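You operate a simulated robot arm through the tools that you are given. There is no shell and no other tool.

You run a simulated robot arm. Do the job below in one go: nothing can be reset, and whatever is moved stays where it is left.

Task
Put things in order on the foil side of the island bench. At the end: the orange template (marked "Size 20") stands where the teal template (marked "Size 30") stood; the silver sifter (marked "WHITING") stands where the orange template stood; the brown stop block stands where the silver sifter stood; the purple burnisher is on the teal box (marked "PAPER TAPE"); the teal template stands on top of the yellow suncatcher (marked "LEAD 55 cm"); whatever was shut is shut again. Leave all else as you found it, and nothing knocked over.

Only the result counts: the job must be done as asked and must still hold three seconds after the hand-in. Knocking over, shifting, dropping, spilling or breaking anything else fails it.

Robot
A 7-joint arm with a two-finger parallel gripper, fixed in place. Base frame: the origin is at the foot of the arm, x ahead of it, y to its left, z up; the work surface is at about z = 920. Lengths are in mm, angles in rad, forces in N, time in s.
With the tool pointing down near the work surface it reaches from about 100 to 640 mm from the base axis. Its first joint turns from -1.152 to 1.152 rad. Payload 1.57 kg.
The TCP is the grasp point between the finger pads, 30 mm short of the fingertips. In the tool frame z runs along the fingers and y along their closing line. The gripper opens to 80 mm. The fingers are 17 mm wide and 12 mm thick; the gripper's body (40 by 82 mm) begins 80 mm behind the TCP.
Orientation is told as [roll, pitch, yaw] about the base's x, y, z axes, in that order, counted from this pose: with the fingers straight down and closing along the base's y, the tool's x points along the base's -x, its y along +y and its z along -z.

Tools
- The arm moves only by the tool send_rows. Its arguments are lists of equal length, an entry for each row: "delta_rot": the turn, a rotation vector about the base's x, y, z in degrees, a list of three; "dp": the shift along the base's x, y, z in mm, a list of three; "grip": the finger opening in mm, from 0 to 80. In form: {"delta_rot": [[rx, ry, rz], ...], "dp": [[tx, ty, tz], ...], "grip": [grip, ...]}. A call has 1 to 20 rows; each row shifts and turns the commanded pose from where the row before left it. Rows are played at 5 a second. More than 50 mm and 0.15 rad between two rows, or a gripper value outside its range, and nothing of the call is played. Where a pose cannot be reached the arm comes as near as it can. A force on the tool above 40 N (or 10 N above the force at the start of the call, whichever is more), or a blocked arm, ends the call early, and 0.2 s more pass. Each finger travels about 72 mm/s and halts on what it meets, pressing with about 34 N; the grip force reading is that of the motor and also rises with nothing between the fingers. The clock runs only during rows and for 0.2 s after the last one: add rows that do not move to give the fingers time. It gives the time, the measured TCP pose, the force on the tool (base axes), the opening and the grip force at its end, in the units of the frame above (readings bear some noise), with the torque about the TCP (base axes, N m) and any sound that the robot's microphone picked up.
- Cameras (640 x 400 px; columns grow to the right, rows downward): "scene" is fixed at [76, 456, 1424.4]; the picture's right is [-0.50, -0.87, 0.00], its down [-0.50, 0.29, -0.82] and it looks along [0.71, -0.41, -0.57] (base axes); focal length 214 px, centre (320, 200). "wrist" rides on the gripper at [72, -7, -122] in the tool frame; the picture's right is [0.09, 1.00, 0.00], its down [-0.84, 0.08, -0.54] and it looks along [-0.54, 0.05, 0.84] (tool axes); focal length 238 px, centre (320, 200). There is no depth. A picture from a camera that has moved, and an enlarged one, comes with that camera's place and axes in the base frame and with its lens.
- camera(camera): a new picture of that camera. No time passes.
- zoom(camera, box): a new picture of the part [left, top, right, bottom] of that camera's present view, enlarged. No time passes.
- job_done(): hands the job in; it is judged then, once.

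Nothing tells you positions but the pictures and the camera data. Unless the task says otherwise, let go and move clear before handing in.

The tools are called after "Request:" by a JSON object that holds its "op" and its "data". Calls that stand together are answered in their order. send_rows: Moves the arm, as the interface text tells. Its arguments: {"type":"object","properties":{"delta_rot":{"type":"array","items":{"type":"array","items":{"type":"number"}}},"dp":{"type":"array","items":{"type":"array","items":{"type":"number"}}},"grip":{"type":"array","items":{"type":"number"}}},"required":["delta_rot","dp","grip"]} The other tools are called the same way: camera (camera) takes a picture; zoom (camera, box) takes an enlarged picture of a part of a camera's view; job_done () hands the job in.

At the start:

```text
time: 0.0
tool_pos: [315.7, -33.1, 1275.6]
tool_rot: [0.001, 0.0, 0.0]
force: [0.7, 0.5, 0.0]
wrist_torque: [0.05, 0.01, 0.0]
finger_gap: 79.9
finger_force: 0.1
```

scene: 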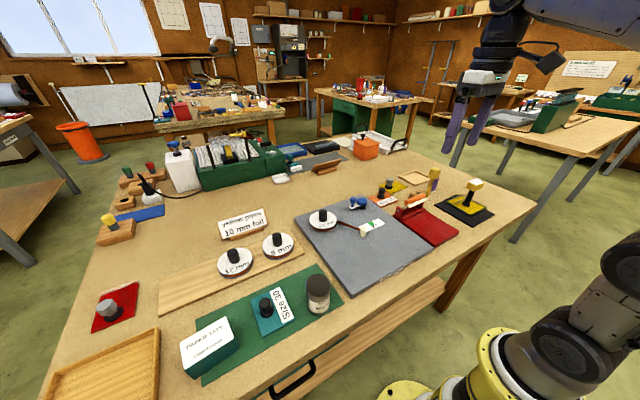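
wrist: 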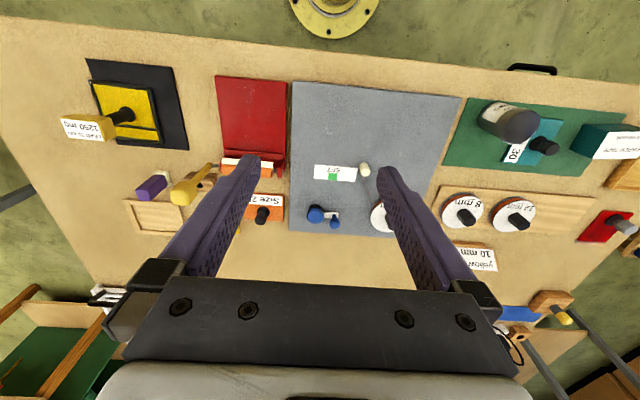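

I see a bench with a green mat (teal box, teal template, silver sifter), a grey board, a red mat, a yellow item on a black mat and various others. I'll take enlarged pictures to identify each object before I move.

Request:
{"op": "zoom", "data": {"camera": "scene", "box": [160, 240, 360, 400]}}

Request:
{"op": "zoom", "data": {"camera": "scene", "box": [290, 150, 510, 290]}}

Request:
{"op": "zoom", "data": {"camera": "scene", "box": [40, 180, 240, 400]}}

Request:
{"op": "zoom", "data": {"camera": "wrist", "box": [60, 40, 300, 240]}}

Request:
{"op": "zoom", "data": {"camera": "wrist", "box": [400, 60, 640, 280]}}

```text
2.50 times, centred on (260, 320) of scene
camera zoom: at [76.0, 456.0, 1424.4], right [-0.5, -0.87, 0.0], down [-0.5, 0.29, -0.82], along [0.71, -0.41, -0.57], focal length 536 px, centre (470, -100)
```

zoom: 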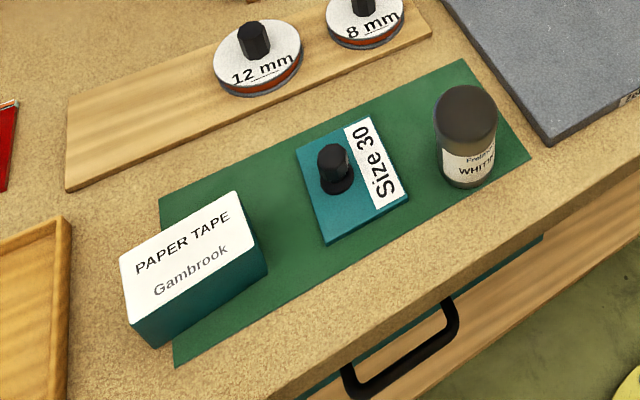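

```text
2.86 times, centred on (400, 220) of scene
camera zoom: at [76.0, 456.0, 1424.4], right [-0.5, -0.87, 0.0], down [-0.5, 0.29, -0.82], along [0.71, -0.41, -0.57], focal length 613 px, centre (91, 143)
```

zoom: 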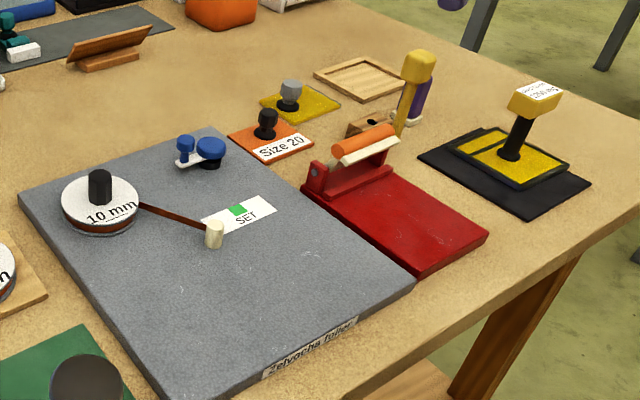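

```text
1.82 times, centred on (140, 290) of scene
camera zoom: at [76.0, 456.0, 1424.4], right [-0.5, -0.87, 0.0], down [-0.5, 0.29, -0.82], along [0.71, -0.41, -0.57], focal length 390 px, centre (647, 36)
```

zoom: 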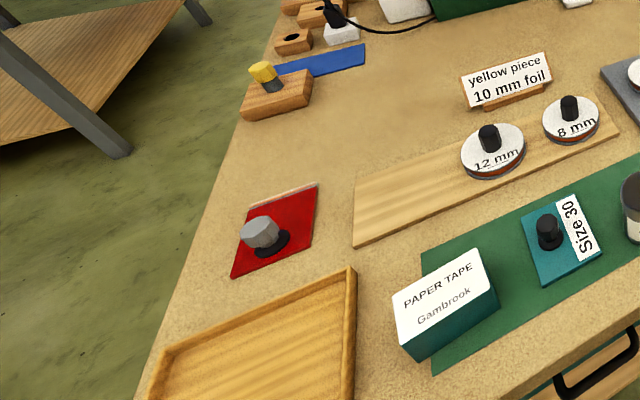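

```text
2.00 times, centred on (180, 140) of wrist
camera zoom: at [243.7, -40.4, 1396.8], right [-0.09, 1.0, 0.0], down [0.84, 0.08, 0.54], along [0.54, 0.05, -0.84], focal length 477 px, centre (600, 320)
```

zoom: 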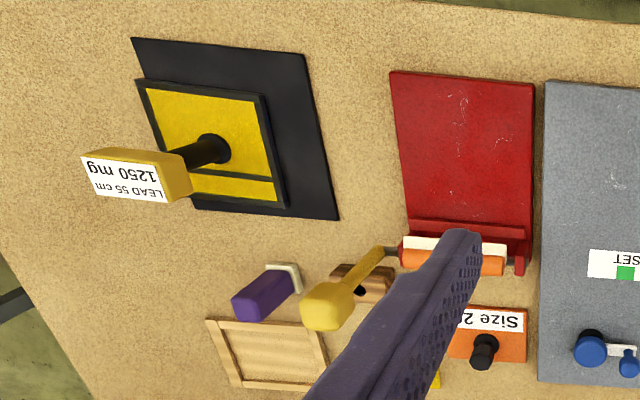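

```text
1.82 times, centred on (520, 170) of wrist
camera zoom: at [243.7, -40.4, 1396.8], right [-0.09, 1.0, 0.0], down [0.84, 0.08, 0.54], along [0.54, 0.05, -0.84], focal length 433 px, centre (-44, 254)
```

zoom: 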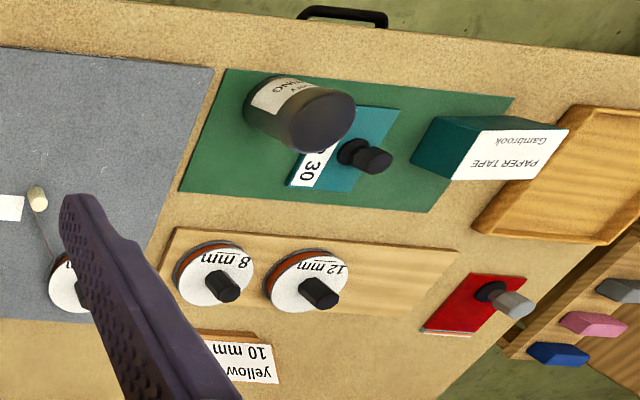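

I see the orange template beside the grey board near (580,-138), the purple burnisher and a brown block near (520,-320), and the yellow suncatcher near (380,-395). The teal template is near (360,415), the sifter near (305,325) and the teal box near (330,550). Next I'll move high over the right side for a closer look.

Request:
{"op": "send_rows", "data": {"delta_rot": [[0, 0, 0], [0, 0, 0], [0, 0, 0], [0, 0, 0], [0, 0, 0], [0, 0, 0]], "dp": [[14, -36, -18], [14, -36, -18], [14, -36, -18], [14, -36, -18], [14, -36, -18], [0, 0, 0]], "grip": [80, 80, 80, 80, 80, 80]}}

Request:
{"op": "camera", "data": {"camera": "wrist"}}

Request:
{"op": "camera", "data": {"camera": "scene"}}

```text
time: 1.4
tool_pos: [383.9, -212.0, 1185.7]
tool_rot: [-0.001, 0.001, 0.0]
force: [0.8, -0.2, 0.0]
wrist_torque: [0.03, 0.02, 0.0]
finger_gap: 79.8
finger_force: 0.1
```

```text
taken
camera wrist: at [312.6, -219.0, 1306.7], right [-0.09, 1.0, 0.0], down [0.84, 0.08, 0.54], along [0.54, 0.05, -0.84], focal length 238 px, centre (320, 200)
```

wrist: 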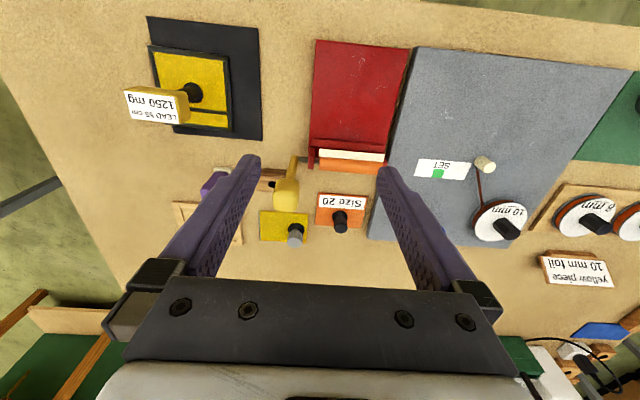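

```text
taken
```

scene: 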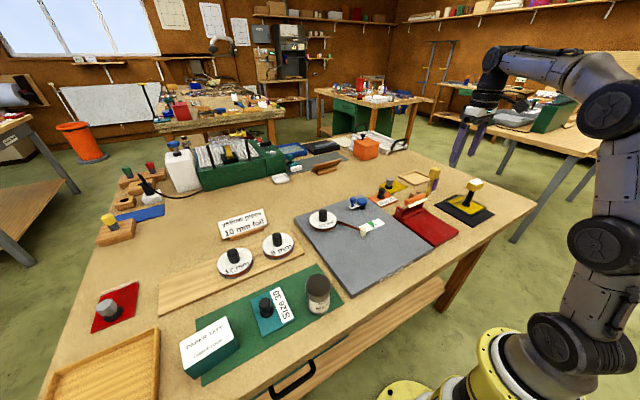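

The fingers cover part of the cluster, so I'll enlarge what shows of the yellow handle, brown block, burnisher and suncatcher.

Request:
{"op": "zoom", "data": {"camera": "wrist", "box": [160, 120, 400, 260]}}

Request:
{"op": "zoom", "data": {"camera": "wrist", "box": [100, 10, 280, 140]}}

Request:
{"op": "zoom", "data": {"camera": "scene", "box": [360, 160, 500, 250]}}

```text
2.67 times, centred on (280, 190) of wrist
camera zoom: at [312.6, -219.0, 1306.7], right [-0.09, 1.0, 0.0], down [0.84, 0.08, 0.54], along [0.54, 0.05, -0.84], focal length 636 px, centre (427, 227)
```

zoom: 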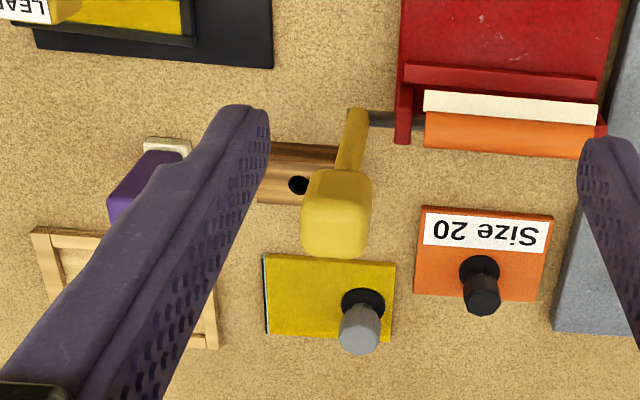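

```text
3.08 times, centred on (190, 75) of wrist
camera zoom: at [312.6, -219.0, 1306.7], right [-0.09, 1.0, 0.0], down [0.84, 0.08, 0.54], along [0.54, 0.05, -0.84], focal length 733 px, centre (720, 585)
```

zoom: 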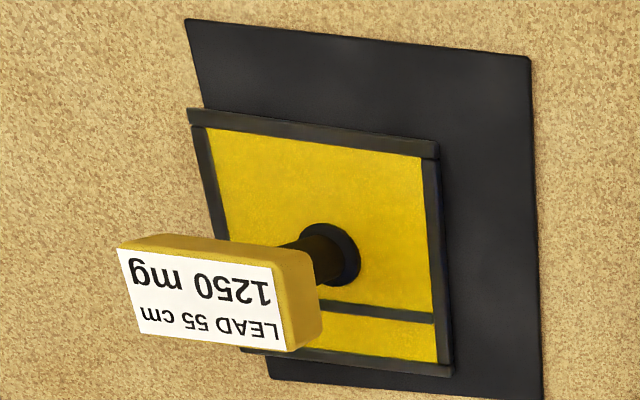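

```text
4.44 times, centred on (430, 205) of scene
camera zoom: at [76.0, 456.0, 1424.4], right [-0.5, -0.87, 0.0], down [-0.5, 0.29, -0.82], along [0.71, -0.41, -0.57], focal length 953 px, centre (-169, 178)
```

zoom: 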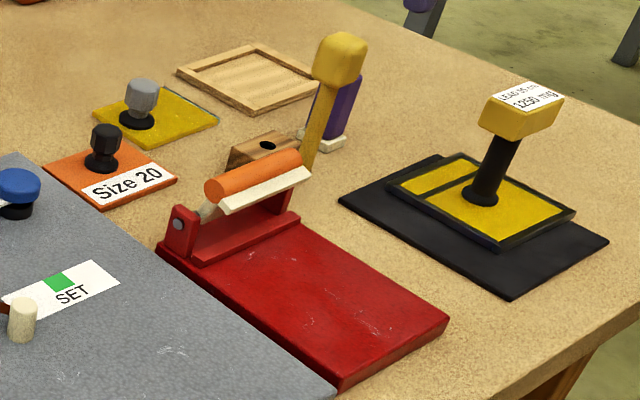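

I now see a red crimper with a yellow lever and a brown block with a hole beneath it. There are more brown blocks on the far left, so I'll check those for other candidates.

Request:
{"op": "zoom", "data": {"camera": "scene", "box": [80, 140, 220, 250]}}

Request:
{"op": "zoom", "data": {"camera": "scene", "box": [160, 110, 300, 200]}}

Request:
{"op": "zoom", "data": {"camera": "scene", "box": [260, 110, 420, 200]}}

Request:
{"op": "zoom", "data": {"camera": "scene", "box": [370, 160, 450, 220]}}

Request:
{"op": "zoom", "data": {"camera": "scene", "box": [230, 330, 370, 400]}}

```text
3.64 times, centred on (150, 195) of scene
camera zoom: at [76.0, 456.0, 1424.4], right [-0.5, -0.87, 0.0], down [-0.5, 0.29, -0.82], along [0.71, -0.41, -0.57], focal length 780 px, centre (938, 218)
```

zoom: 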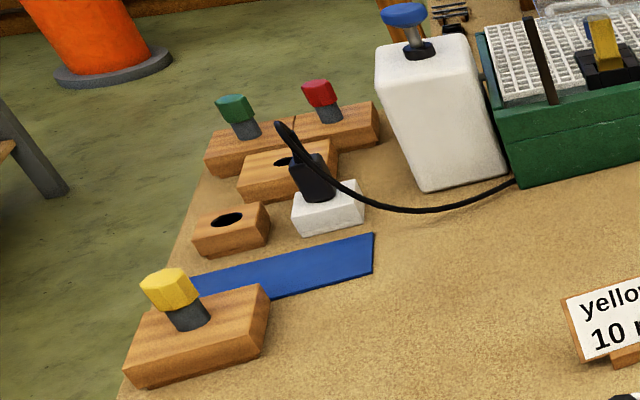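

```text
4.44 times, centred on (230, 155) of scene
camera zoom: at [76.0, 456.0, 1424.4], right [-0.5, -0.87, 0.0], down [-0.5, 0.29, -0.82], along [0.71, -0.41, -0.57], focal length 953 px, centre (720, 400)
```

zoom: 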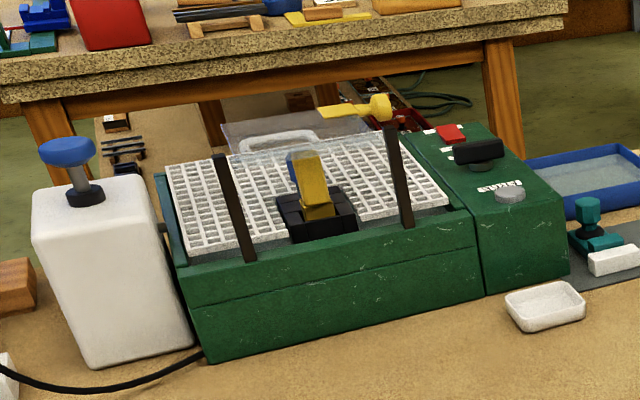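

```text
4.00 times, centred on (340, 155) of scene
camera zoom: at [76.0, 456.0, 1424.4], right [-0.5, -0.87, 0.0], down [-0.5, 0.29, -0.82], along [0.71, -0.41, -0.57], focal length 858 px, centre (240, 380)
```

zoom: 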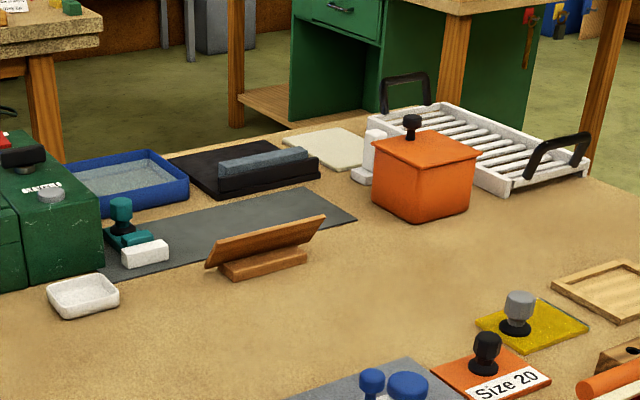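

```text
6.67 times, centred on (410, 190) of scene
camera zoom: at [76.0, 456.0, 1424.4], right [-0.5, -0.87, 0.0], down [-0.5, 0.29, -0.82], along [0.71, -0.41, -0.57], focal length 1430 px, centre (-280, 267)
```

zoom: 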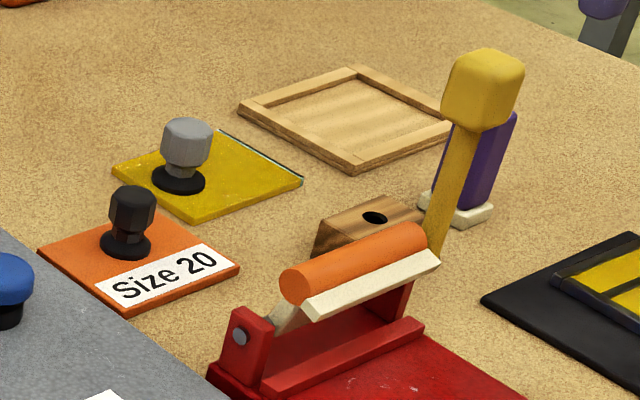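

```text
4.57 times, centred on (300, 365) of scene
camera zoom: at [76.0, 456.0, 1424.4], right [-0.5, -0.87, 0.0], down [-0.5, 0.29, -0.82], along [0.71, -0.41, -0.57], focal length 980 px, centre (411, -554)
```

zoom: 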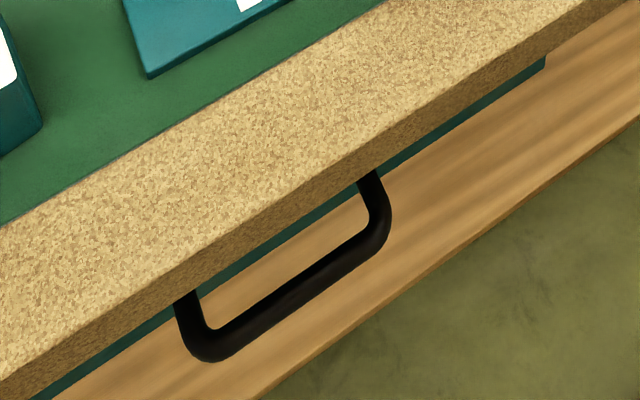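

The lever stands upright at about (466,-248), top near z 1075, and the brown block with the hole lies just behind it at about (520,-280). The purple burnisher is near (515,-350). I'll move over that cluster for a closer view.

Request:
{"op": "send_rows", "data": {"delta_rot": [[0, 0, 0], [0, 0, 0], [0, 0, 0], [0, 0, 0], [0, 0, 0]], "dp": [[29, -26, -5], [29, -26, -5], [29, -26, -5], [29, -26, -5], [0, 0, 0]], "grip": [80, 80, 80, 80, 80]}}

Request:
{"op": "camera", "data": {"camera": "wrist"}}

Request:
{"op": "zoom", "data": {"camera": "wrist", "box": [220, 40, 460, 240]}}

```text
time: 2.6
tool_pos: [474.8, -299.3, 1150.4]
tool_rot: [0.001, 0.001, 0.0]
force: [0.5, -0.3, -1.0]
wrist_torque: [0.01, 0.02, -0.02]
finger_gap: 80.0
finger_force: 0.2
out of reach, approached as far as the arm can: row 3, 4
```

```text
taken
camera wrist: at [403.2, -305.9, 1271.9], right [-0.09, 1.0, 0.0], down [0.84, 0.08, 0.54], along [0.54, 0.05, -0.84], focal length 238 px, centre (320, 200)
```

wrist: 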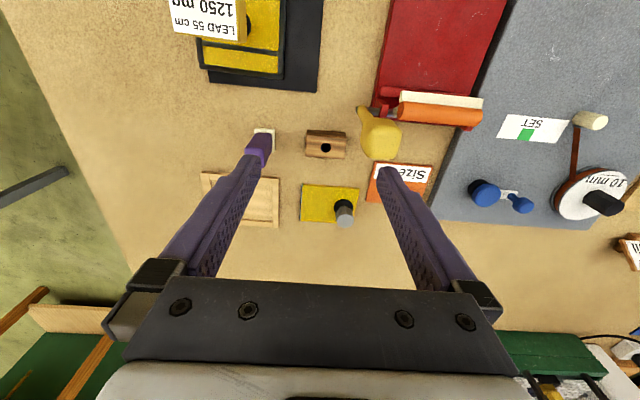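

```text
2.00 times, centred on (340, 140) of wrist
camera zoom: at [403.2, -305.9, 1271.9], right [-0.09, 1.0, 0.0], down [0.84, 0.08, 0.54], along [0.54, 0.05, -0.84], focal length 477 px, centre (280, 320)
```

zoom: 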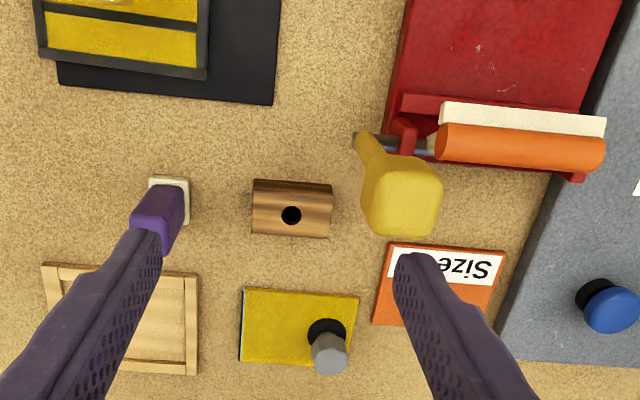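

The arm reaches less far when high, but now the brown block shows clearly as a free block of about 58 mm by 35 mm at (527,-286). I'll take finer enlargements of the burnisher and the block.

Request:
{"op": "zoom", "data": {"camera": "wrist", "box": [240, 110, 360, 185]}}

Request:
{"op": "zoom", "data": {"camera": "scene", "box": [405, 160, 453, 200]}}

Request:
{"op": "zoom", "data": {"camera": "wrist", "box": [160, 0, 320, 100]}}

```text
5.33 times, centred on (300, 148) of wrist
camera zoom: at [403.2, -305.9, 1271.9], right [-0.09, 1.0, 0.0], down [0.84, 0.08, 0.54], along [0.54, 0.05, -0.84], focal length 1271 px, centre (427, 480)
```

zoom: 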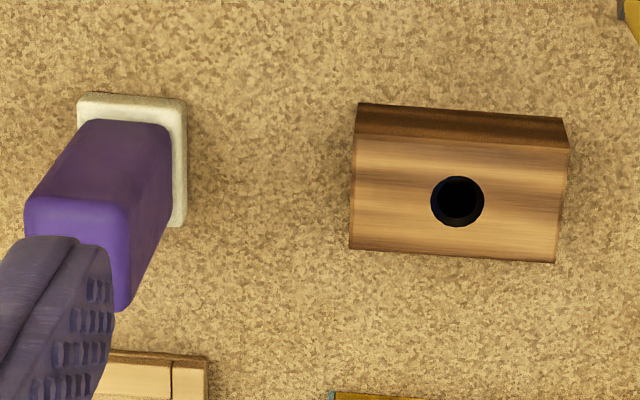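

```text
10.00 times, centred on (429, 180) of scene
camera zoom: at [76.0, 456.0, 1424.4], right [-0.5, -0.87, 0.0], down [-0.5, 0.29, -0.82], along [0.71, -0.41, -0.57], focal length 2145 px, centre (-770, 400)
```

zoom: 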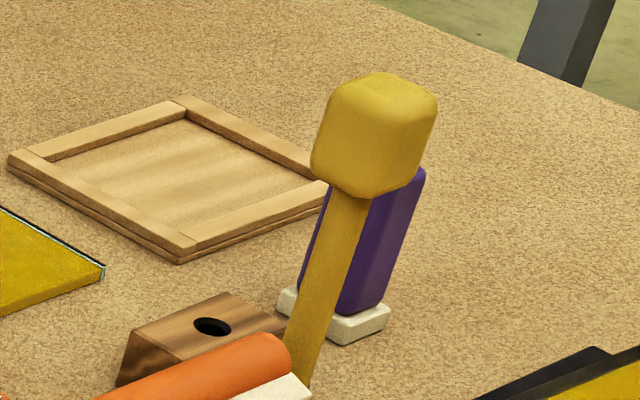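

```text
4.00 times, centred on (240, 50) of wrist
camera zoom: at [403.2, -305.9, 1271.9], right [-0.09, 1.0, 0.0], down [0.84, 0.08, 0.54], along [0.54, 0.05, -0.84], focal length 953 px, centre (640, 800)
```

zoom: 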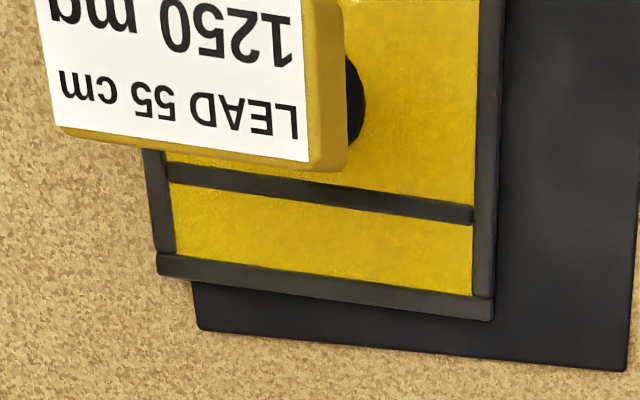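

Measurements from the wrist camera agree best, so I'll rely on it. I'll shift over the burnisher and suncatcher to measure both.

Request:
{"op": "send_rows", "data": {"delta_rot": [[0, 0, 0], [0, 0, 0], [0, 0, 0]], "dp": [[-12, -25, -8], [-13, -25, -8], [0, 0, 0]], "grip": [80, 80, 80]}}

Request:
{"op": "camera", "data": {"camera": "wrist"}}

Request:
{"op": "zoom", "data": {"camera": "wrist", "box": [240, 90, 400, 190]}}

Request:
{"op": "zoom", "data": {"camera": "wrist", "box": [160, 0, 352, 120]}}

```text
time: 3.4
tool_pos: [448.0, -348.6, 1133.3]
tool_rot: [0.0, 0.0, 0.0]
force: [0.6, 0.1, -0.2]
wrist_torque: [0.01, -0.02, 0.0]
finger_gap: 80.2
finger_force: 0.0
```

```text
taken
camera wrist: at [376.2, -356.3, 1255.6], right [-0.09, 1.0, 0.0], down [0.84, 0.08, 0.54], along [0.54, 0.05, -0.84], focal length 238 px, centre (320, 200)
```

wrist: 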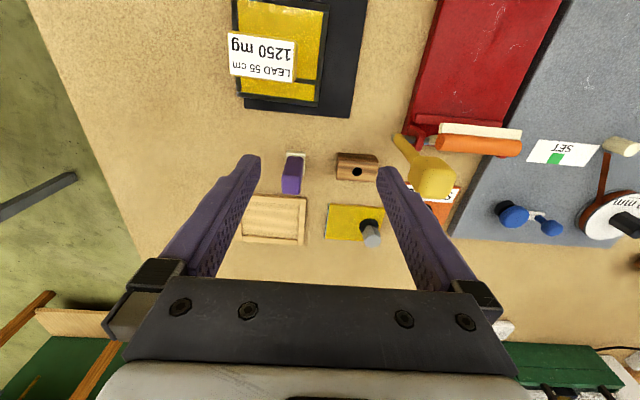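

```text
4.00 times, centred on (320, 140) of wrist
camera zoom: at [376.2, -356.3, 1255.6], right [-0.09, 1.0, 0.0], down [0.84, 0.08, 0.54], along [0.54, 0.05, -0.84], focal length 953 px, centre (320, 440)
```

zoom: 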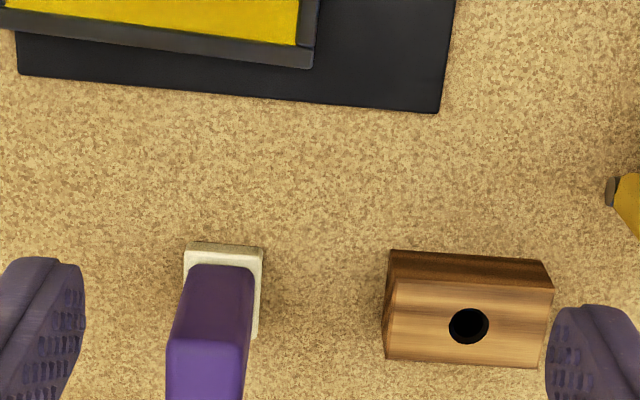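

```text
3.33 times, centred on (256, 60) of wrist
camera zoom: at [376.2, -356.3, 1255.6], right [-0.09, 1.0, 0.0], down [0.84, 0.08, 0.54], along [0.54, 0.05, -0.84], focal length 794 px, centre (533, 667)
```

zoom: 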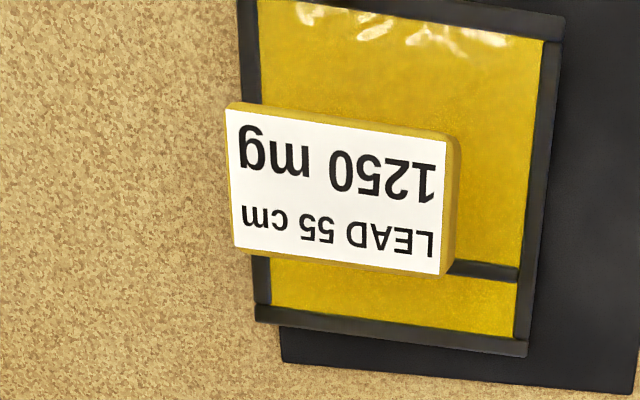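

The burnisher is about 68 mm tall, with its foot centred near (527,-378); the block centre is near (523,-288). The suncatcher's labelled top face is near z 1012. Next I'll view the orange template.

Request:
{"op": "send_rows", "data": {"delta_rot": [[0, 0, 0], [0, 0, 0], [0, 0, 0], [0, 0, 0], [0, 0, 0], [0, 0, 0], [0, 0, 0]], "dp": [[-20, 0, 20], [7, 41, 0], [7, 41, 0], [7, 41, 0], [7, 41, 0], [7, 41, 0], [0, 0, 0]], "grip": [80, 80, 80, 80, 80, 80, 80]}}

Request:
{"op": "camera", "data": {"camera": "wrist"}}

Request:
{"op": "zoom", "data": {"camera": "wrist", "box": [240, 130, 400, 230]}}

```text
time: 5.0
tool_pos: [465.8, -142.2, 1152.7]
tool_rot: [0.001, 0.001, 0.001]
force: [0.0, -0.2, 0.1]
wrist_torque: [0.01, 0.01, -0.04]
finger_gap: 80.1
finger_force: 0.1
```

```text
taken
camera wrist: at [393.1, -149.7, 1275.1], right [-0.09, 1.0, 0.0], down [0.84, 0.08, 0.54], along [0.54, 0.05, -0.84], focal length 238 px, centre (320, 200)
```

wrist: 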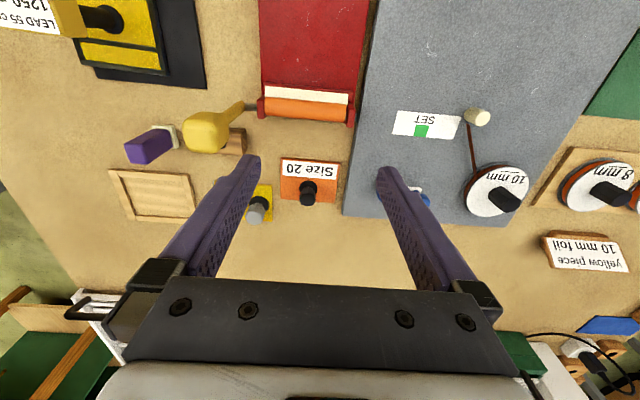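

```text
4.00 times, centred on (320, 180) of wrist
camera zoom: at [393.1, -149.7, 1275.1], right [-0.09, 1.0, 0.0], down [0.84, 0.08, 0.54], along [0.54, 0.05, -0.84], focal length 953 px, centre (320, 280)
```

zoom: 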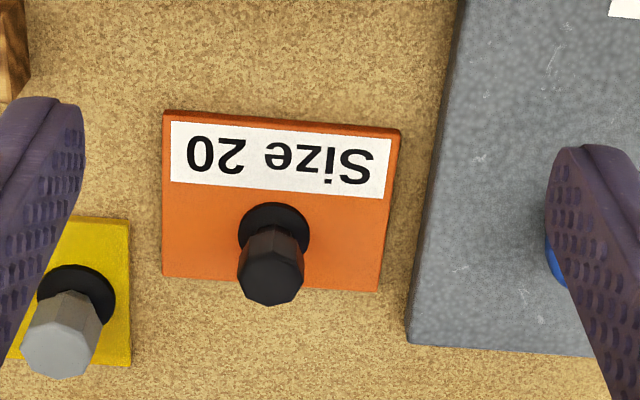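

The orange plate is about 94 x 77 mm, centred at (584,-150), with its knob at (594,-150) and the knob top near z 967. Now I'll move to the left side to measure the teal template, sifter and box.

Request:
{"op": "send_rows", "data": {"delta_rot": [[0, 0, 0], [0, 0, 0], [0, 0, 0], [0, 0, 0], [0, 0, 0], [0, 0, 0], [0, 0, 0], [0, 0, 0], [0, 0, 0], [0, 0, 0], [0, 0, 0], [0, 0, 0], [0, 0, 0]], "dp": [[-15.5, 43.5, 1.5], [-15.5, 43.5, 1.5], [-15.5, 43.5, 1.5], [-15.5, 43.5, 1.5], [-15.5, 43.5, 1.5], [-15.5, 43.5, 1.5], [-15.5, 43.5, 1.5], [-15.5, 43.5, 1.5], [-15.5, 43.5, 1.5], [-15.5, 43.5, 1.5], [-15.5, 43.5, 1.5], [-15.5, 43.5, 1.5], [0, 0, 0]], "grip": [80, 80, 80, 80, 80, 80, 80, 80, 80, 80, 80, 80, 80]}}

Request:
{"op": "camera", "data": {"camera": "wrist"}}

Request:
{"op": "zoom", "data": {"camera": "wrist", "box": [240, 60, 400, 160]}}

Request:
{"op": "zoom", "data": {"camera": "wrist", "box": [370, 60, 530, 160]}}

```text
time: 7.8
tool_pos: [278.9, 379.6, 1172.2]
tool_rot: [0.0, 0.001, 0.001]
force: [-0.3, -0.3, 0.4]
wrist_torque: [0.02, 0.0, 0.01]
finger_gap: 79.9
finger_force: 0.1
```

```text
taken
camera wrist: at [207.5, 372.4, 1293.9], right [-0.09, 1.0, 0.0], down [0.84, 0.08, 0.54], along [0.54, 0.05, -0.84], focal length 238 px, centre (320, 200)
```

wrist: 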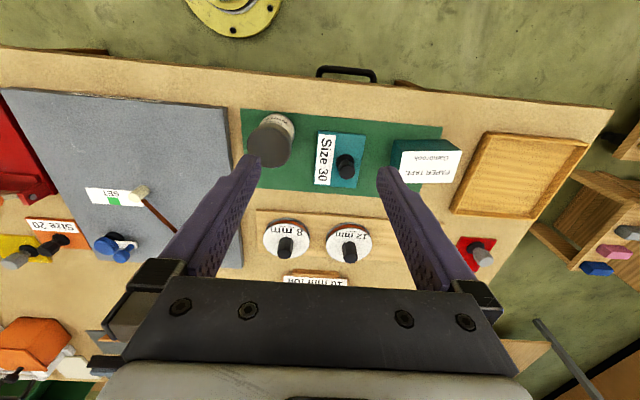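

```text
4.00 times, centred on (320, 110) of wrist
camera zoom: at [207.5, 372.4, 1293.9], right [-0.09, 1.0, 0.0], down [0.84, 0.08, 0.54], along [0.54, 0.05, -0.84], focal length 953 px, centre (320, 560)
```

zoom: 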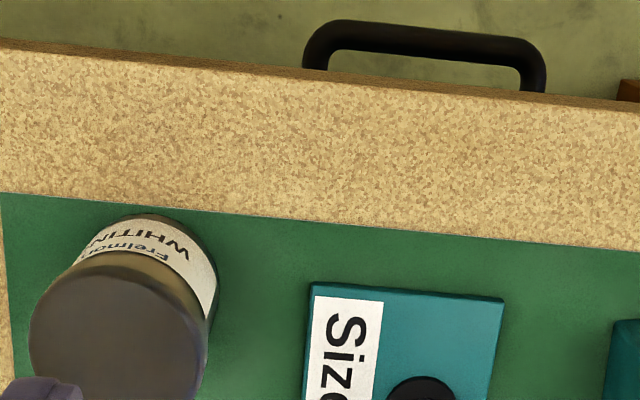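

```text
4.00 times, centred on (450, 110) of wrist
camera zoom: at [207.5, 372.4, 1293.9], right [-0.09, 1.0, 0.0], down [0.84, 0.08, 0.54], along [0.54, 0.05, -0.84], focal length 953 px, centre (-200, 560)
```

zoom: 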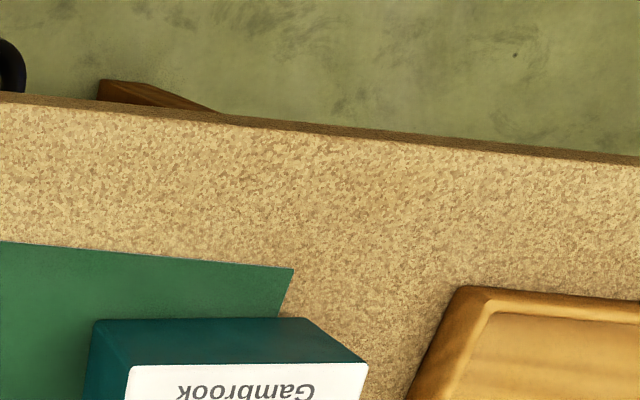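

The whole left group is in view. I'll take better-framed enlargements to measure it.

Request:
{"op": "zoom", "data": {"camera": "wrist", "box": [240, 100, 400, 200]}}

Request:
{"op": "zoom", "data": {"camera": "wrist", "box": [360, 110, 520, 210]}}

```text
4.00 times, centred on (320, 150) of wrist
camera zoom: at [207.5, 372.4, 1293.9], right [-0.09, 1.0, 0.0], down [0.84, 0.08, 0.54], along [0.54, 0.05, -0.84], focal length 953 px, centre (320, 400)
```

zoom: 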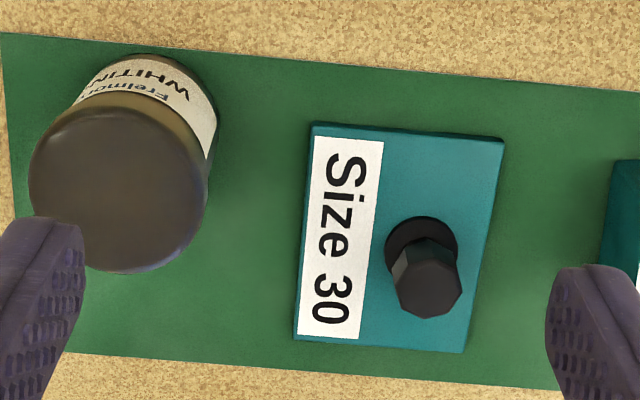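

```text
4.00 times, centred on (440, 160) of wrist
camera zoom: at [207.5, 372.4, 1293.9], right [-0.09, 1.0, 0.0], down [0.84, 0.08, 0.54], along [0.54, 0.05, -0.84], focal length 953 px, centre (-160, 360)
```

zoom: 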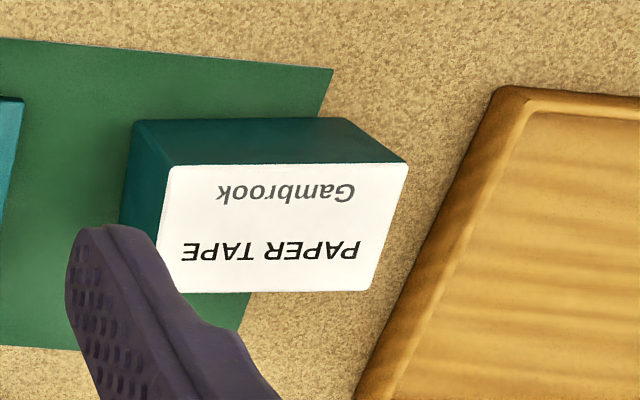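

The teal plate is centred at (365,417) with its knob at (364,429), and the sifter is at (326,316), about 59 mm wide with its top near z 990. The box top is near z 970, centred at about (345,547). I'll check the gripper and camera body in the scene view to judge clearances.

Request:
{"op": "camera", "data": {"camera": "scene"}}

Request:
{"op": "zoom", "data": {"camera": "scene", "box": [250, 60, 510, 260]}}

```text
taken
```

scene: 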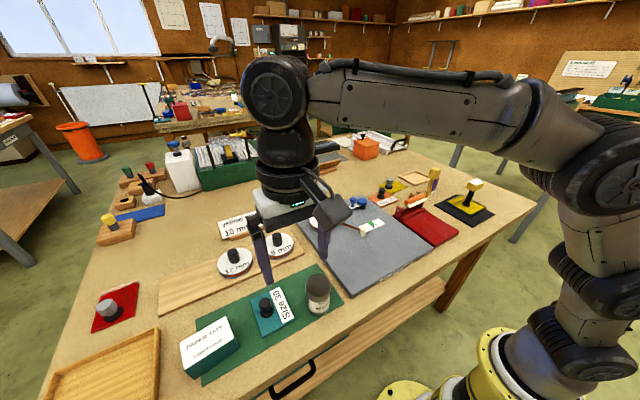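

```text
2.00 times, centred on (380, 160) of scene
camera zoom: at [75.9, 456.1, 1424.4], right [-0.5, -0.87, 0.0], down [-0.5, 0.29, -0.82], along [0.71, -0.41, -0.57], focal length 429 px, centre (200, 280)
```

zoom: 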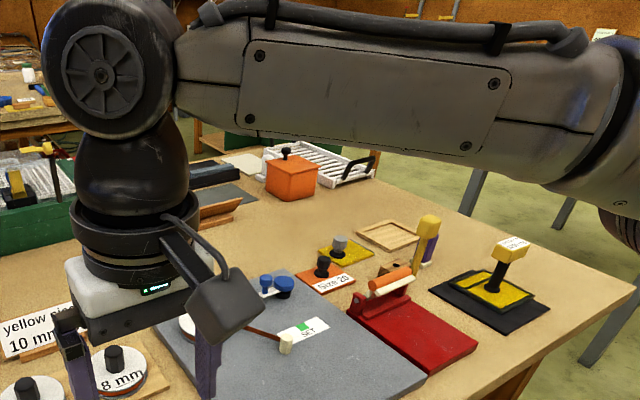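

The wrist joint sits about 220 mm above the TCP and the camera box is about 35 mm, so clearances look workable. I'll do the burnisher first, while the suncatcher is still bare, returning to the right and tilting about 10° for reach.

Request:
{"op": "send_rows", "data": {"delta_rot": [[0, 0, 0], [0, 0, 0], [0, 0, 0], [0, 0, 0], [0, 0, 0], [0, 0, 0], [0, 0, 0], [0, 0, 0], [0, 0, 0], [0, 0, 0], [0, 0, 0], [0, 0, 0], [0, 0, 0], [0, 0, 0], [0, -5, 0], [0, -5, 0], [0, 0, 0]], "dp": [[8.8, -44.4, 0], [8.8, -44.4, 0], [8.8, -44.4, 0], [8.8, -44.4, 0], [8.8, -44.4, 0], [8.8, -44.4, 0], [8.8, -44.4, 0], [8.8, -44.4, 0], [8.8, -44.4, 0], [8.8, -44.4, 0], [8.8, -44.4, 0], [8.8, -44.4, 0], [8.8, -44.4, 0], [8.8, -44.4, 0], [8.8, -44.4, 0], [8.8, -44.4, 0], [0, 0, 0]], "grip": [80, 80, 80, 80, 80, 80, 80, 80, 80, 80, 80, 80, 80, 80, 70, 60, 60]}}

Request:
{"op": "camera", "data": {"camera": "wrist"}}

```text
time: 11.4
tool_pos: [419.4, -329.0, 1172.3]
tool_rot: [-0.001, -0.177, 0.001]
force: [1.0, -0.2, 0.3]
wrist_torque: [-0.03, -0.05, 0.01]
finger_gap: 60.2
finger_force: 0.1
```

```text
taken
camera wrist: at [326.5, -336.7, 1279.4], right [-0.09, 1.0, -0.02], down [0.73, 0.08, 0.68], along [0.68, 0.05, -0.73], focal length 238 px, centre (320, 200)
```

wrist: 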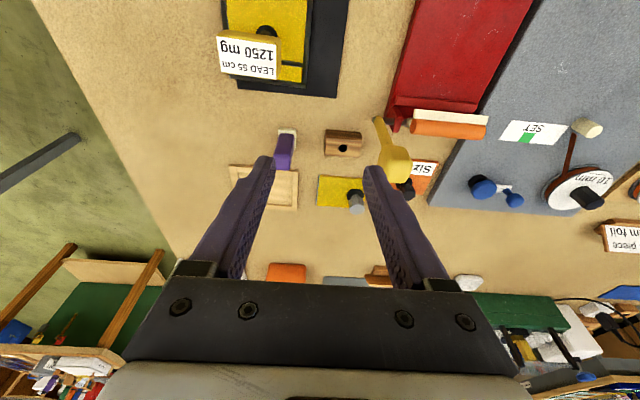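

Both the burnisher and block are visible between the fingers. I'll descend to just above the burnisher to check alignment.

Request:
{"op": "send_rows", "data": {"delta_rot": [[0, 0, 0], [0, 0, 0], [0, 0, 0], [0, 0, 0], [0, 0, 0]], "dp": [[23.5, -10.3, -36.8], [23.5, -10.3, -36.8], [23.5, -10.3, -36.8], [25, -19, -34], [0, 0, 0]], "grip": [60, 60, 60, 60, 60]}}

Request:
{"op": "camera", "data": {"camera": "wrist"}}

Request:
{"op": "zoom", "data": {"camera": "scene", "box": [360, 120, 500, 220]}}

```text
time: 12.6
tool_pos: [515.9, -380.1, 1027.5]
tool_rot: [-0.001, -0.175, 0.0]
force: [0.0, -0.6, 0.2]
wrist_torque: [-0.01, -0.02, 0.0]
finger_gap: 60.0
finger_force: 0.1
```

```text
taken
camera wrist: at [424.1, -388.1, 1134.1], right [-0.09, 1.0, -0.02], down [0.73, 0.08, 0.68], along [0.68, 0.05, -0.73], focal length 238 px, centre (320, 200)
```

wrist: 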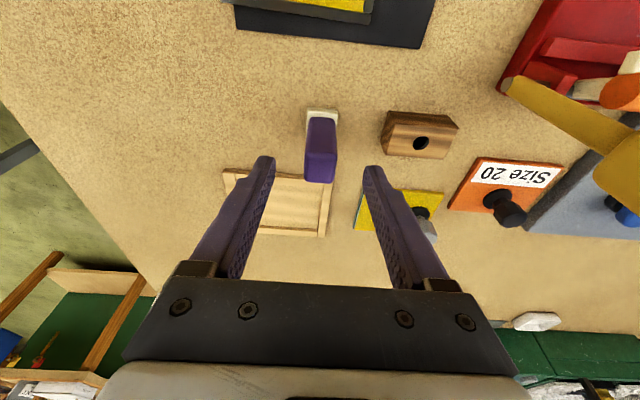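

```text
4.00 times, centred on (430, 170) of scene
camera zoom: at [76.0, 456.0, 1424.4], right [-0.5, -0.87, 0.0], down [-0.5, 0.29, -0.82], along [0.71, -0.41, -0.57], focal length 858 px, centre (-120, 320)
```

zoom: 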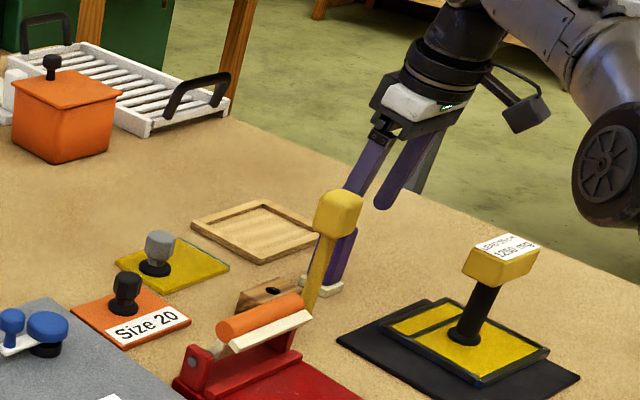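

The burnisher's body is centred between the fingers. I'll go down along it and close.

Request:
{"op": "send_rows", "data": {"delta_rot": [[0, 0, 0], [0, 0, 0], [0, 0, 0], [0, 0, 0], [0, 0, 0], [0, 0, 0]], "dp": [[4, 0, -31], [5.5, 0.5, -30], [0, 0, 0], [0, 0, 0], [0, 0, 0], [0, 0, 0]], "grip": [60, 60, 60, 15, 15, 15]}}

Request:
{"op": "camera", "data": {"camera": "wrist"}}

Request:
{"op": "zoom", "data": {"camera": "scene", "box": [380, 120, 500, 210]}}

```text
time: 14.0
tool_pos: [525.2, -381.7, 966.6]
tool_rot: [-0.001, -0.174, 0.0]
force: [1.0, -0.3, -0.6]
wrist_torque: [-0.01, 0.0, -0.01]
finger_gap: 25.4
finger_force: 34.1
```

```text
taken
camera wrist: at [432.2, -388.9, 1074.2], right [-0.09, 1.0, -0.02], down [0.73, 0.08, 0.68], along [0.68, 0.05, -0.73], focal length 238 px, centre (320, 200)
```

wrist: 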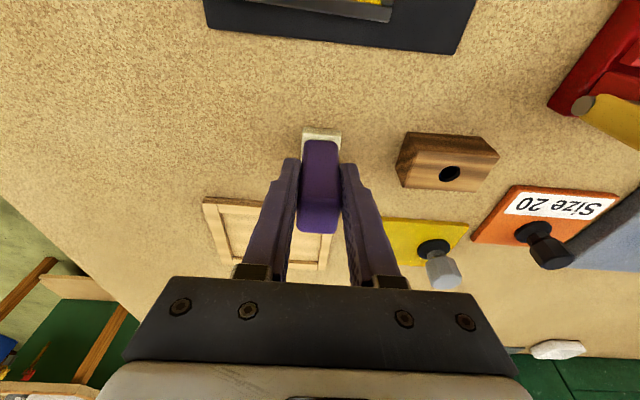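

```text
4.44 times, centred on (440, 165) of scene
camera zoom: at [76.0, 456.0, 1424.4], right [-0.5, -0.87, 0.0], down [-0.5, 0.29, -0.82], along [0.71, -0.41, -0.57], focal length 953 px, centre (-213, 356)
```

zoom: 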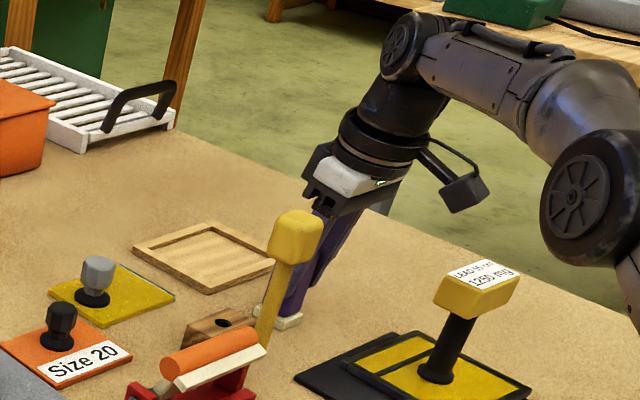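

The burnisher is gripped at 25.4 mm with no side load. I'll lift it straight up and then draw back inwards and higher.

Request:
{"op": "send_rows", "data": {"delta_rot": [[0, 0, 0], [0, 0, 0], [0, 0, 0], [0, 0, 0], [0, 0, 0], [0, 0, 0], [0, 0, 0]], "dp": [[0, 0, 15], [0, 0, 20], [-28, 14, 33], [-28, 14, 33], [-28, 14, 33], [-28, 14, 35], [0, 0, 0]], "grip": [15, 15, 15, 15, 15, 15, 15]}}

Request:
{"op": "camera", "data": {"camera": "wrist"}}

```text
time: 15.6
tool_pos: [411.1, -326.5, 1138.5]
tool_rot: [-0.001, -0.174, -0.001]
force: [-0.1, -0.1, -1.0]
wrist_torque: [0.01, 0.01, -0.05]
finger_gap: 25.1
finger_force: 33.6
```

```text
taken
camera wrist: at [319.8, -332.9, 1245.4], right [-0.09, 1.0, -0.02], down [0.73, 0.08, 0.68], along [0.68, 0.05, -0.73], focal length 238 px, centre (320, 200)
```

wrist: 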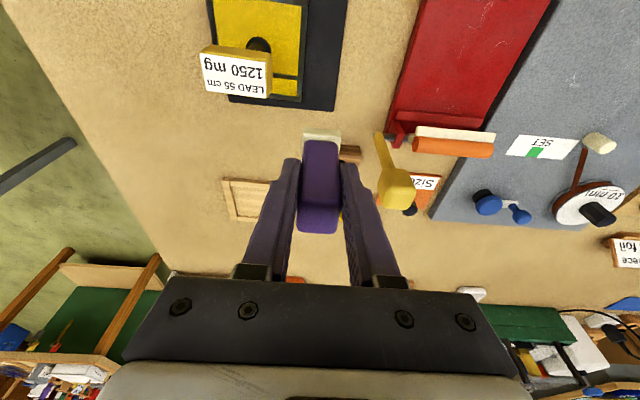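

The burnisher is held firmly. I'll carry it across to the left, turning 90° about vertical on the way so it lines up with the box.

Request:
{"op": "send_rows", "data": {"delta_rot": [[0, 0, 0], [0, 0, 6], [0, 0, 6], [0, 0, 6], [0, 0, 6], [0, 0, 6], [0, 0, 6], [0, 0, 6], [0, 0, 6], [0, 0, 6], [0, 0, 6], [0, 0, 6], [0, 0, 6], [0, 0, 6], [0, 0, 6], [0, 0, 6], [0, 0, 0], [0, 0, 0]], "dp": [[-5.3, 40, 20], [-5.3, 44, 0], [-5.3, 44, 0], [-5.3, 44, 0], [-5.3, 44, 0], [-5.3, 44, 0], [-5.3, 44, 0], [-5.3, 44, 0], [-5.3, 44, 0], [-5.3, 44, 0], [-5.3, 44, 0], [-5.3, 44, 0], [-5.3, 44, 0], [-5.3, 44, 0], [-5.3, 44, 0], [-5.3, 44, 0], [-5.3, 44, -20], [0, 0, 0]], "grip": [15, 15, 15, 15, 15, 15, 15, 15, 15, 15, 15, 15, 15, 15, 15, 15, 15, 15]}}

Request:
{"op": "camera", "data": {"camera": "wrist"}}

Request:
{"op": "camera", "data": {"camera": "scene"}}

```text
time: 19.4
tool_pos: [324.5, 419.2, 1138.3]
tool_rot: [0.0, -0.173, 1.572]
force: [0.0, 0.2, -0.2]
wrist_torque: [-0.01, -0.02, 0.0]
finger_gap: 25.3
finger_force: 33.7
```

```text
taken
camera wrist: at [331.6, 327.7, 1244.8], right [-1.0, -0.09, -0.02], down [-0.08, 0.73, 0.68], along [-0.05, 0.68, -0.73], focal length 238 px, centre (320, 200)
```

wrist: 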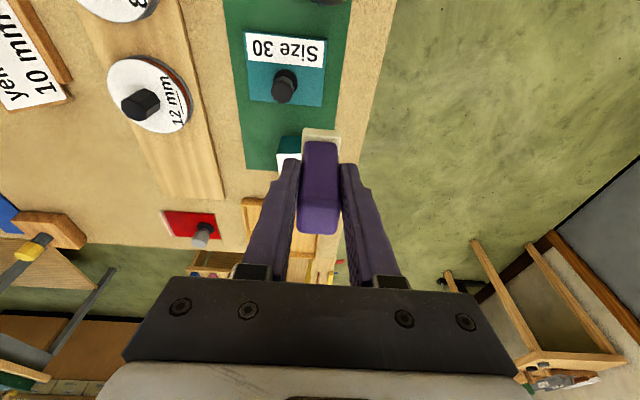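

```text
taken
```

scene: 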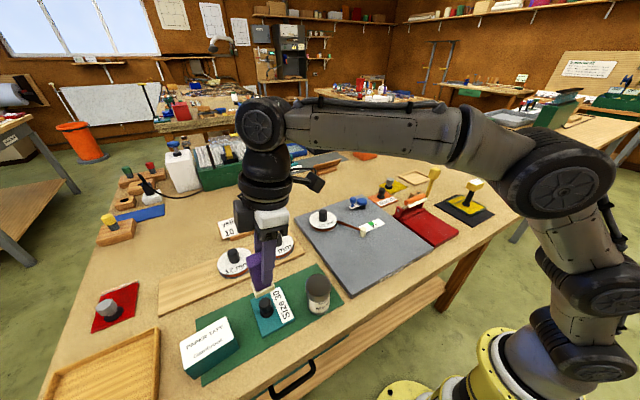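

The burnisher hangs upright over the green mat. I'll move closer to the box, still high, to recheck where its top lies.

Request:
{"op": "send_rows", "data": {"delta_rot": [[0, 0, 0], [0, 0, 0], [0, 0, 0]], "dp": [[10, 32, -29], [10, 32, -29], [0, 0, 0]], "grip": [15, 15, 15]}}

Request:
{"op": "camera", "data": {"camera": "wrist"}}

Request:
{"op": "zoom", "data": {"camera": "scene", "box": [160, 230, 320, 390]}}

```text
time: 20.2
tool_pos: [345.0, 482.8, 1080.8]
tool_rot: [0.0, -0.175, 1.569]
force: [-0.2, 0.1, 0.1]
wrist_torque: [0.0, 0.01, -0.01]
finger_gap: 25.4
finger_force: 34.0
```

```text
taken
camera wrist: at [350.6, 389.1, 1186.8], right [-1.0, -0.09, -0.02], down [-0.08, 0.73, 0.68], along [-0.05, 0.68, -0.73], focal length 238 px, centre (320, 200)
```

wrist: 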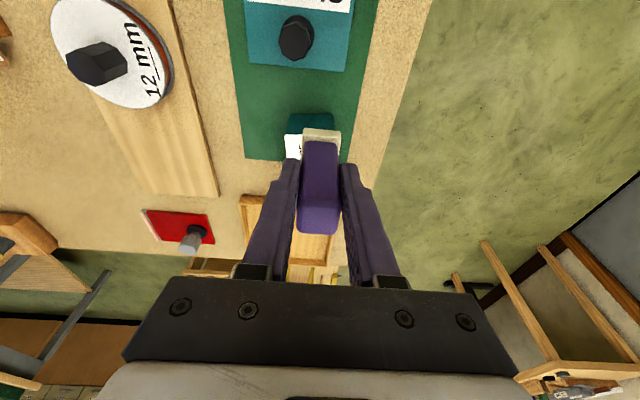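

```text
2.50 times, centred on (240, 310) of scene
camera zoom: at [76.0, 456.1, 1424.4], right [-0.5, -0.87, 0.0], down [-0.5, 0.29, -0.82], along [0.71, -0.41, -0.57], focal length 536 px, centre (520, -75)
```

zoom: 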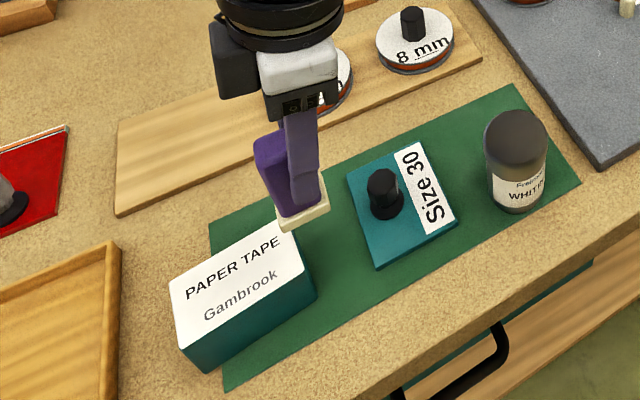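

The box's near edge lies at about y 503, and its middle at y 533 is about x 347. I'll move over that point with a small clearance and check.

Request:
{"op": "send_rows", "data": {"delta_rot": [[0, 0, 0], [0, 0, 0], [0, 0, 0]], "dp": [[1, 25, -20], [1, 25, -24], [0, 0, 0]], "grip": [15, 15, 15]}}

Request:
{"op": "camera", "data": {"camera": "wrist"}}

Request:
{"op": "zoom", "data": {"camera": "scene", "box": [160, 270, 280, 390]}}

```text
time: 21.0
tool_pos: [344.6, 532.3, 1036.0]
tool_rot: [0.0, -0.174, 1.572]
force: [-0.2, 0.5, -0.3]
wrist_torque: [0.0, -0.02, 0.0]
finger_gap: 25.4
finger_force: 34.1
```

```text
taken
camera wrist: at [352.2, 439.8, 1142.9], right [-1.0, -0.09, -0.02], down [-0.08, 0.73, 0.68], along [-0.05, 0.68, -0.73], focal length 238 px, centre (320, 200)
```

wrist: 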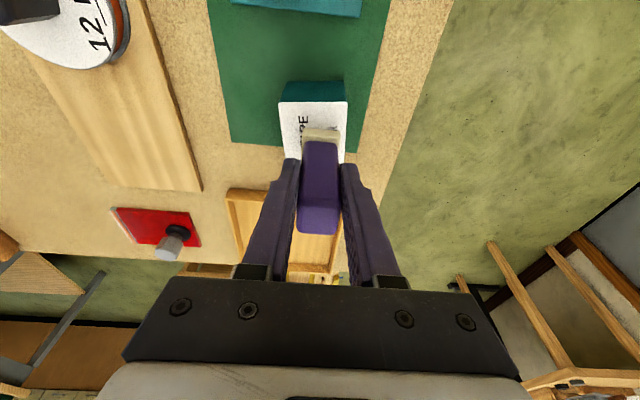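

```text
3.33 times, centred on (220, 330) of scene
camera zoom: at [76.0, 456.1, 1424.4], right [-0.5, -0.87, 0.0], down [-0.5, 0.29, -0.82], along [0.71, -0.41, -0.57], focal length 715 px, centre (653, -233)
```

zoom: 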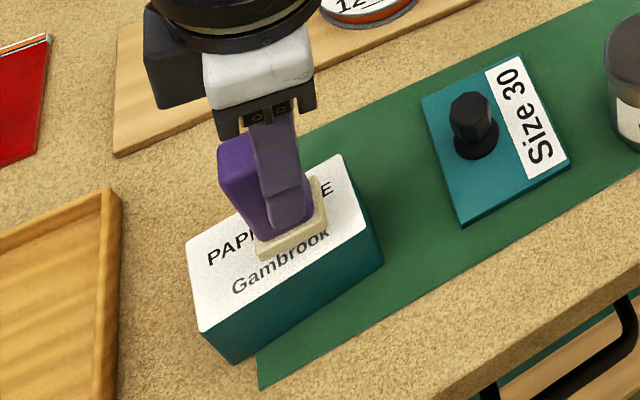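

The foot sits within the box top but slightly off-centre, so I'll shift 5 mm in x and come down slowly, watching the force.

Request:
{"op": "send_rows", "data": {"delta_rot": [[0, 0, 0], [0, 0, 0], [0, 0, 0]], "dp": [[5, 2, -6], [0, 0, -8], [0, 0, 0]], "grip": [15, 15, 15]}}

Request:
{"op": "zoom", "data": {"camera": "scene", "box": [180, 280, 270, 370]}}

```text
time: 21.8
tool_pos: [351.9, 534.6, 1025.5]
tool_rot: [-0.003, -0.181, 1.572]
force: [-1.6, -2.8, 13.2]
wrist_torque: [-0.21, 0.26, 0.02]
finger_gap: 25.5
finger_force: 34.1
```

```text
4.44 times, centred on (225, 325) of scene
camera zoom: at [75.8, 455.7, 1424.6], right [-0.5, -0.87, 0.0], down [-0.5, 0.29, -0.82], along [0.71, -0.41, -0.57], focal length 953 px, centre (742, -356)
```

zoom: 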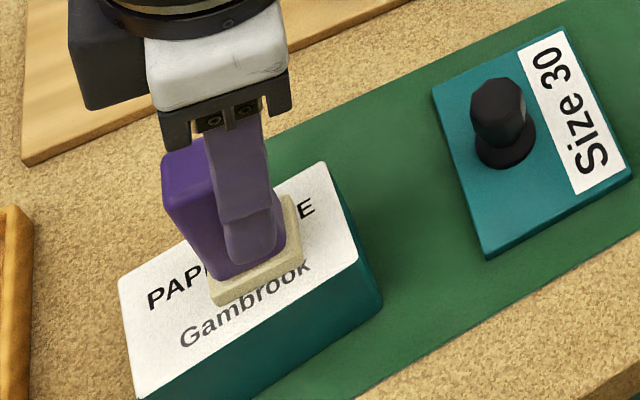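

Contact came at TCP z 1025.5 with 13 N, so the foot is on the box. I'll ease up a little to remove the pressing before letting go.

Request:
{"op": "send_rows", "data": {"delta_rot": [[0, 0, 0], [0, 0, 0]], "dp": [[0, 0, 2.8], [0, 0, 0]], "grip": [15, 15]}}

Request:
{"op": "zoom", "data": {"camera": "scene", "box": [180, 280, 270, 370]}}

```text
time: 22.4
tool_pos: [351.3, 535.0, 1023.9]
tool_rot: [-0.002, -0.18, 1.569]
force: [1.2, 4.4, 10.9]
wrist_torque: [0.32, -0.02, 0.0]
finger_gap: 25.4
finger_force: 34.2
```

```text
4.44 times, centred on (225, 325) of scene
camera zoom: at [75.9, 456.0, 1424.5], right [-0.5, -0.87, 0.0], down [-0.5, 0.29, -0.82], along [0.71, -0.41, -0.57], focal length 953 px, centre (742, -356)
```

zoom: 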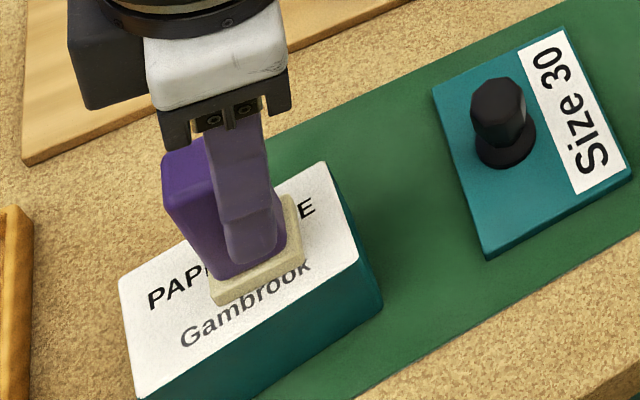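

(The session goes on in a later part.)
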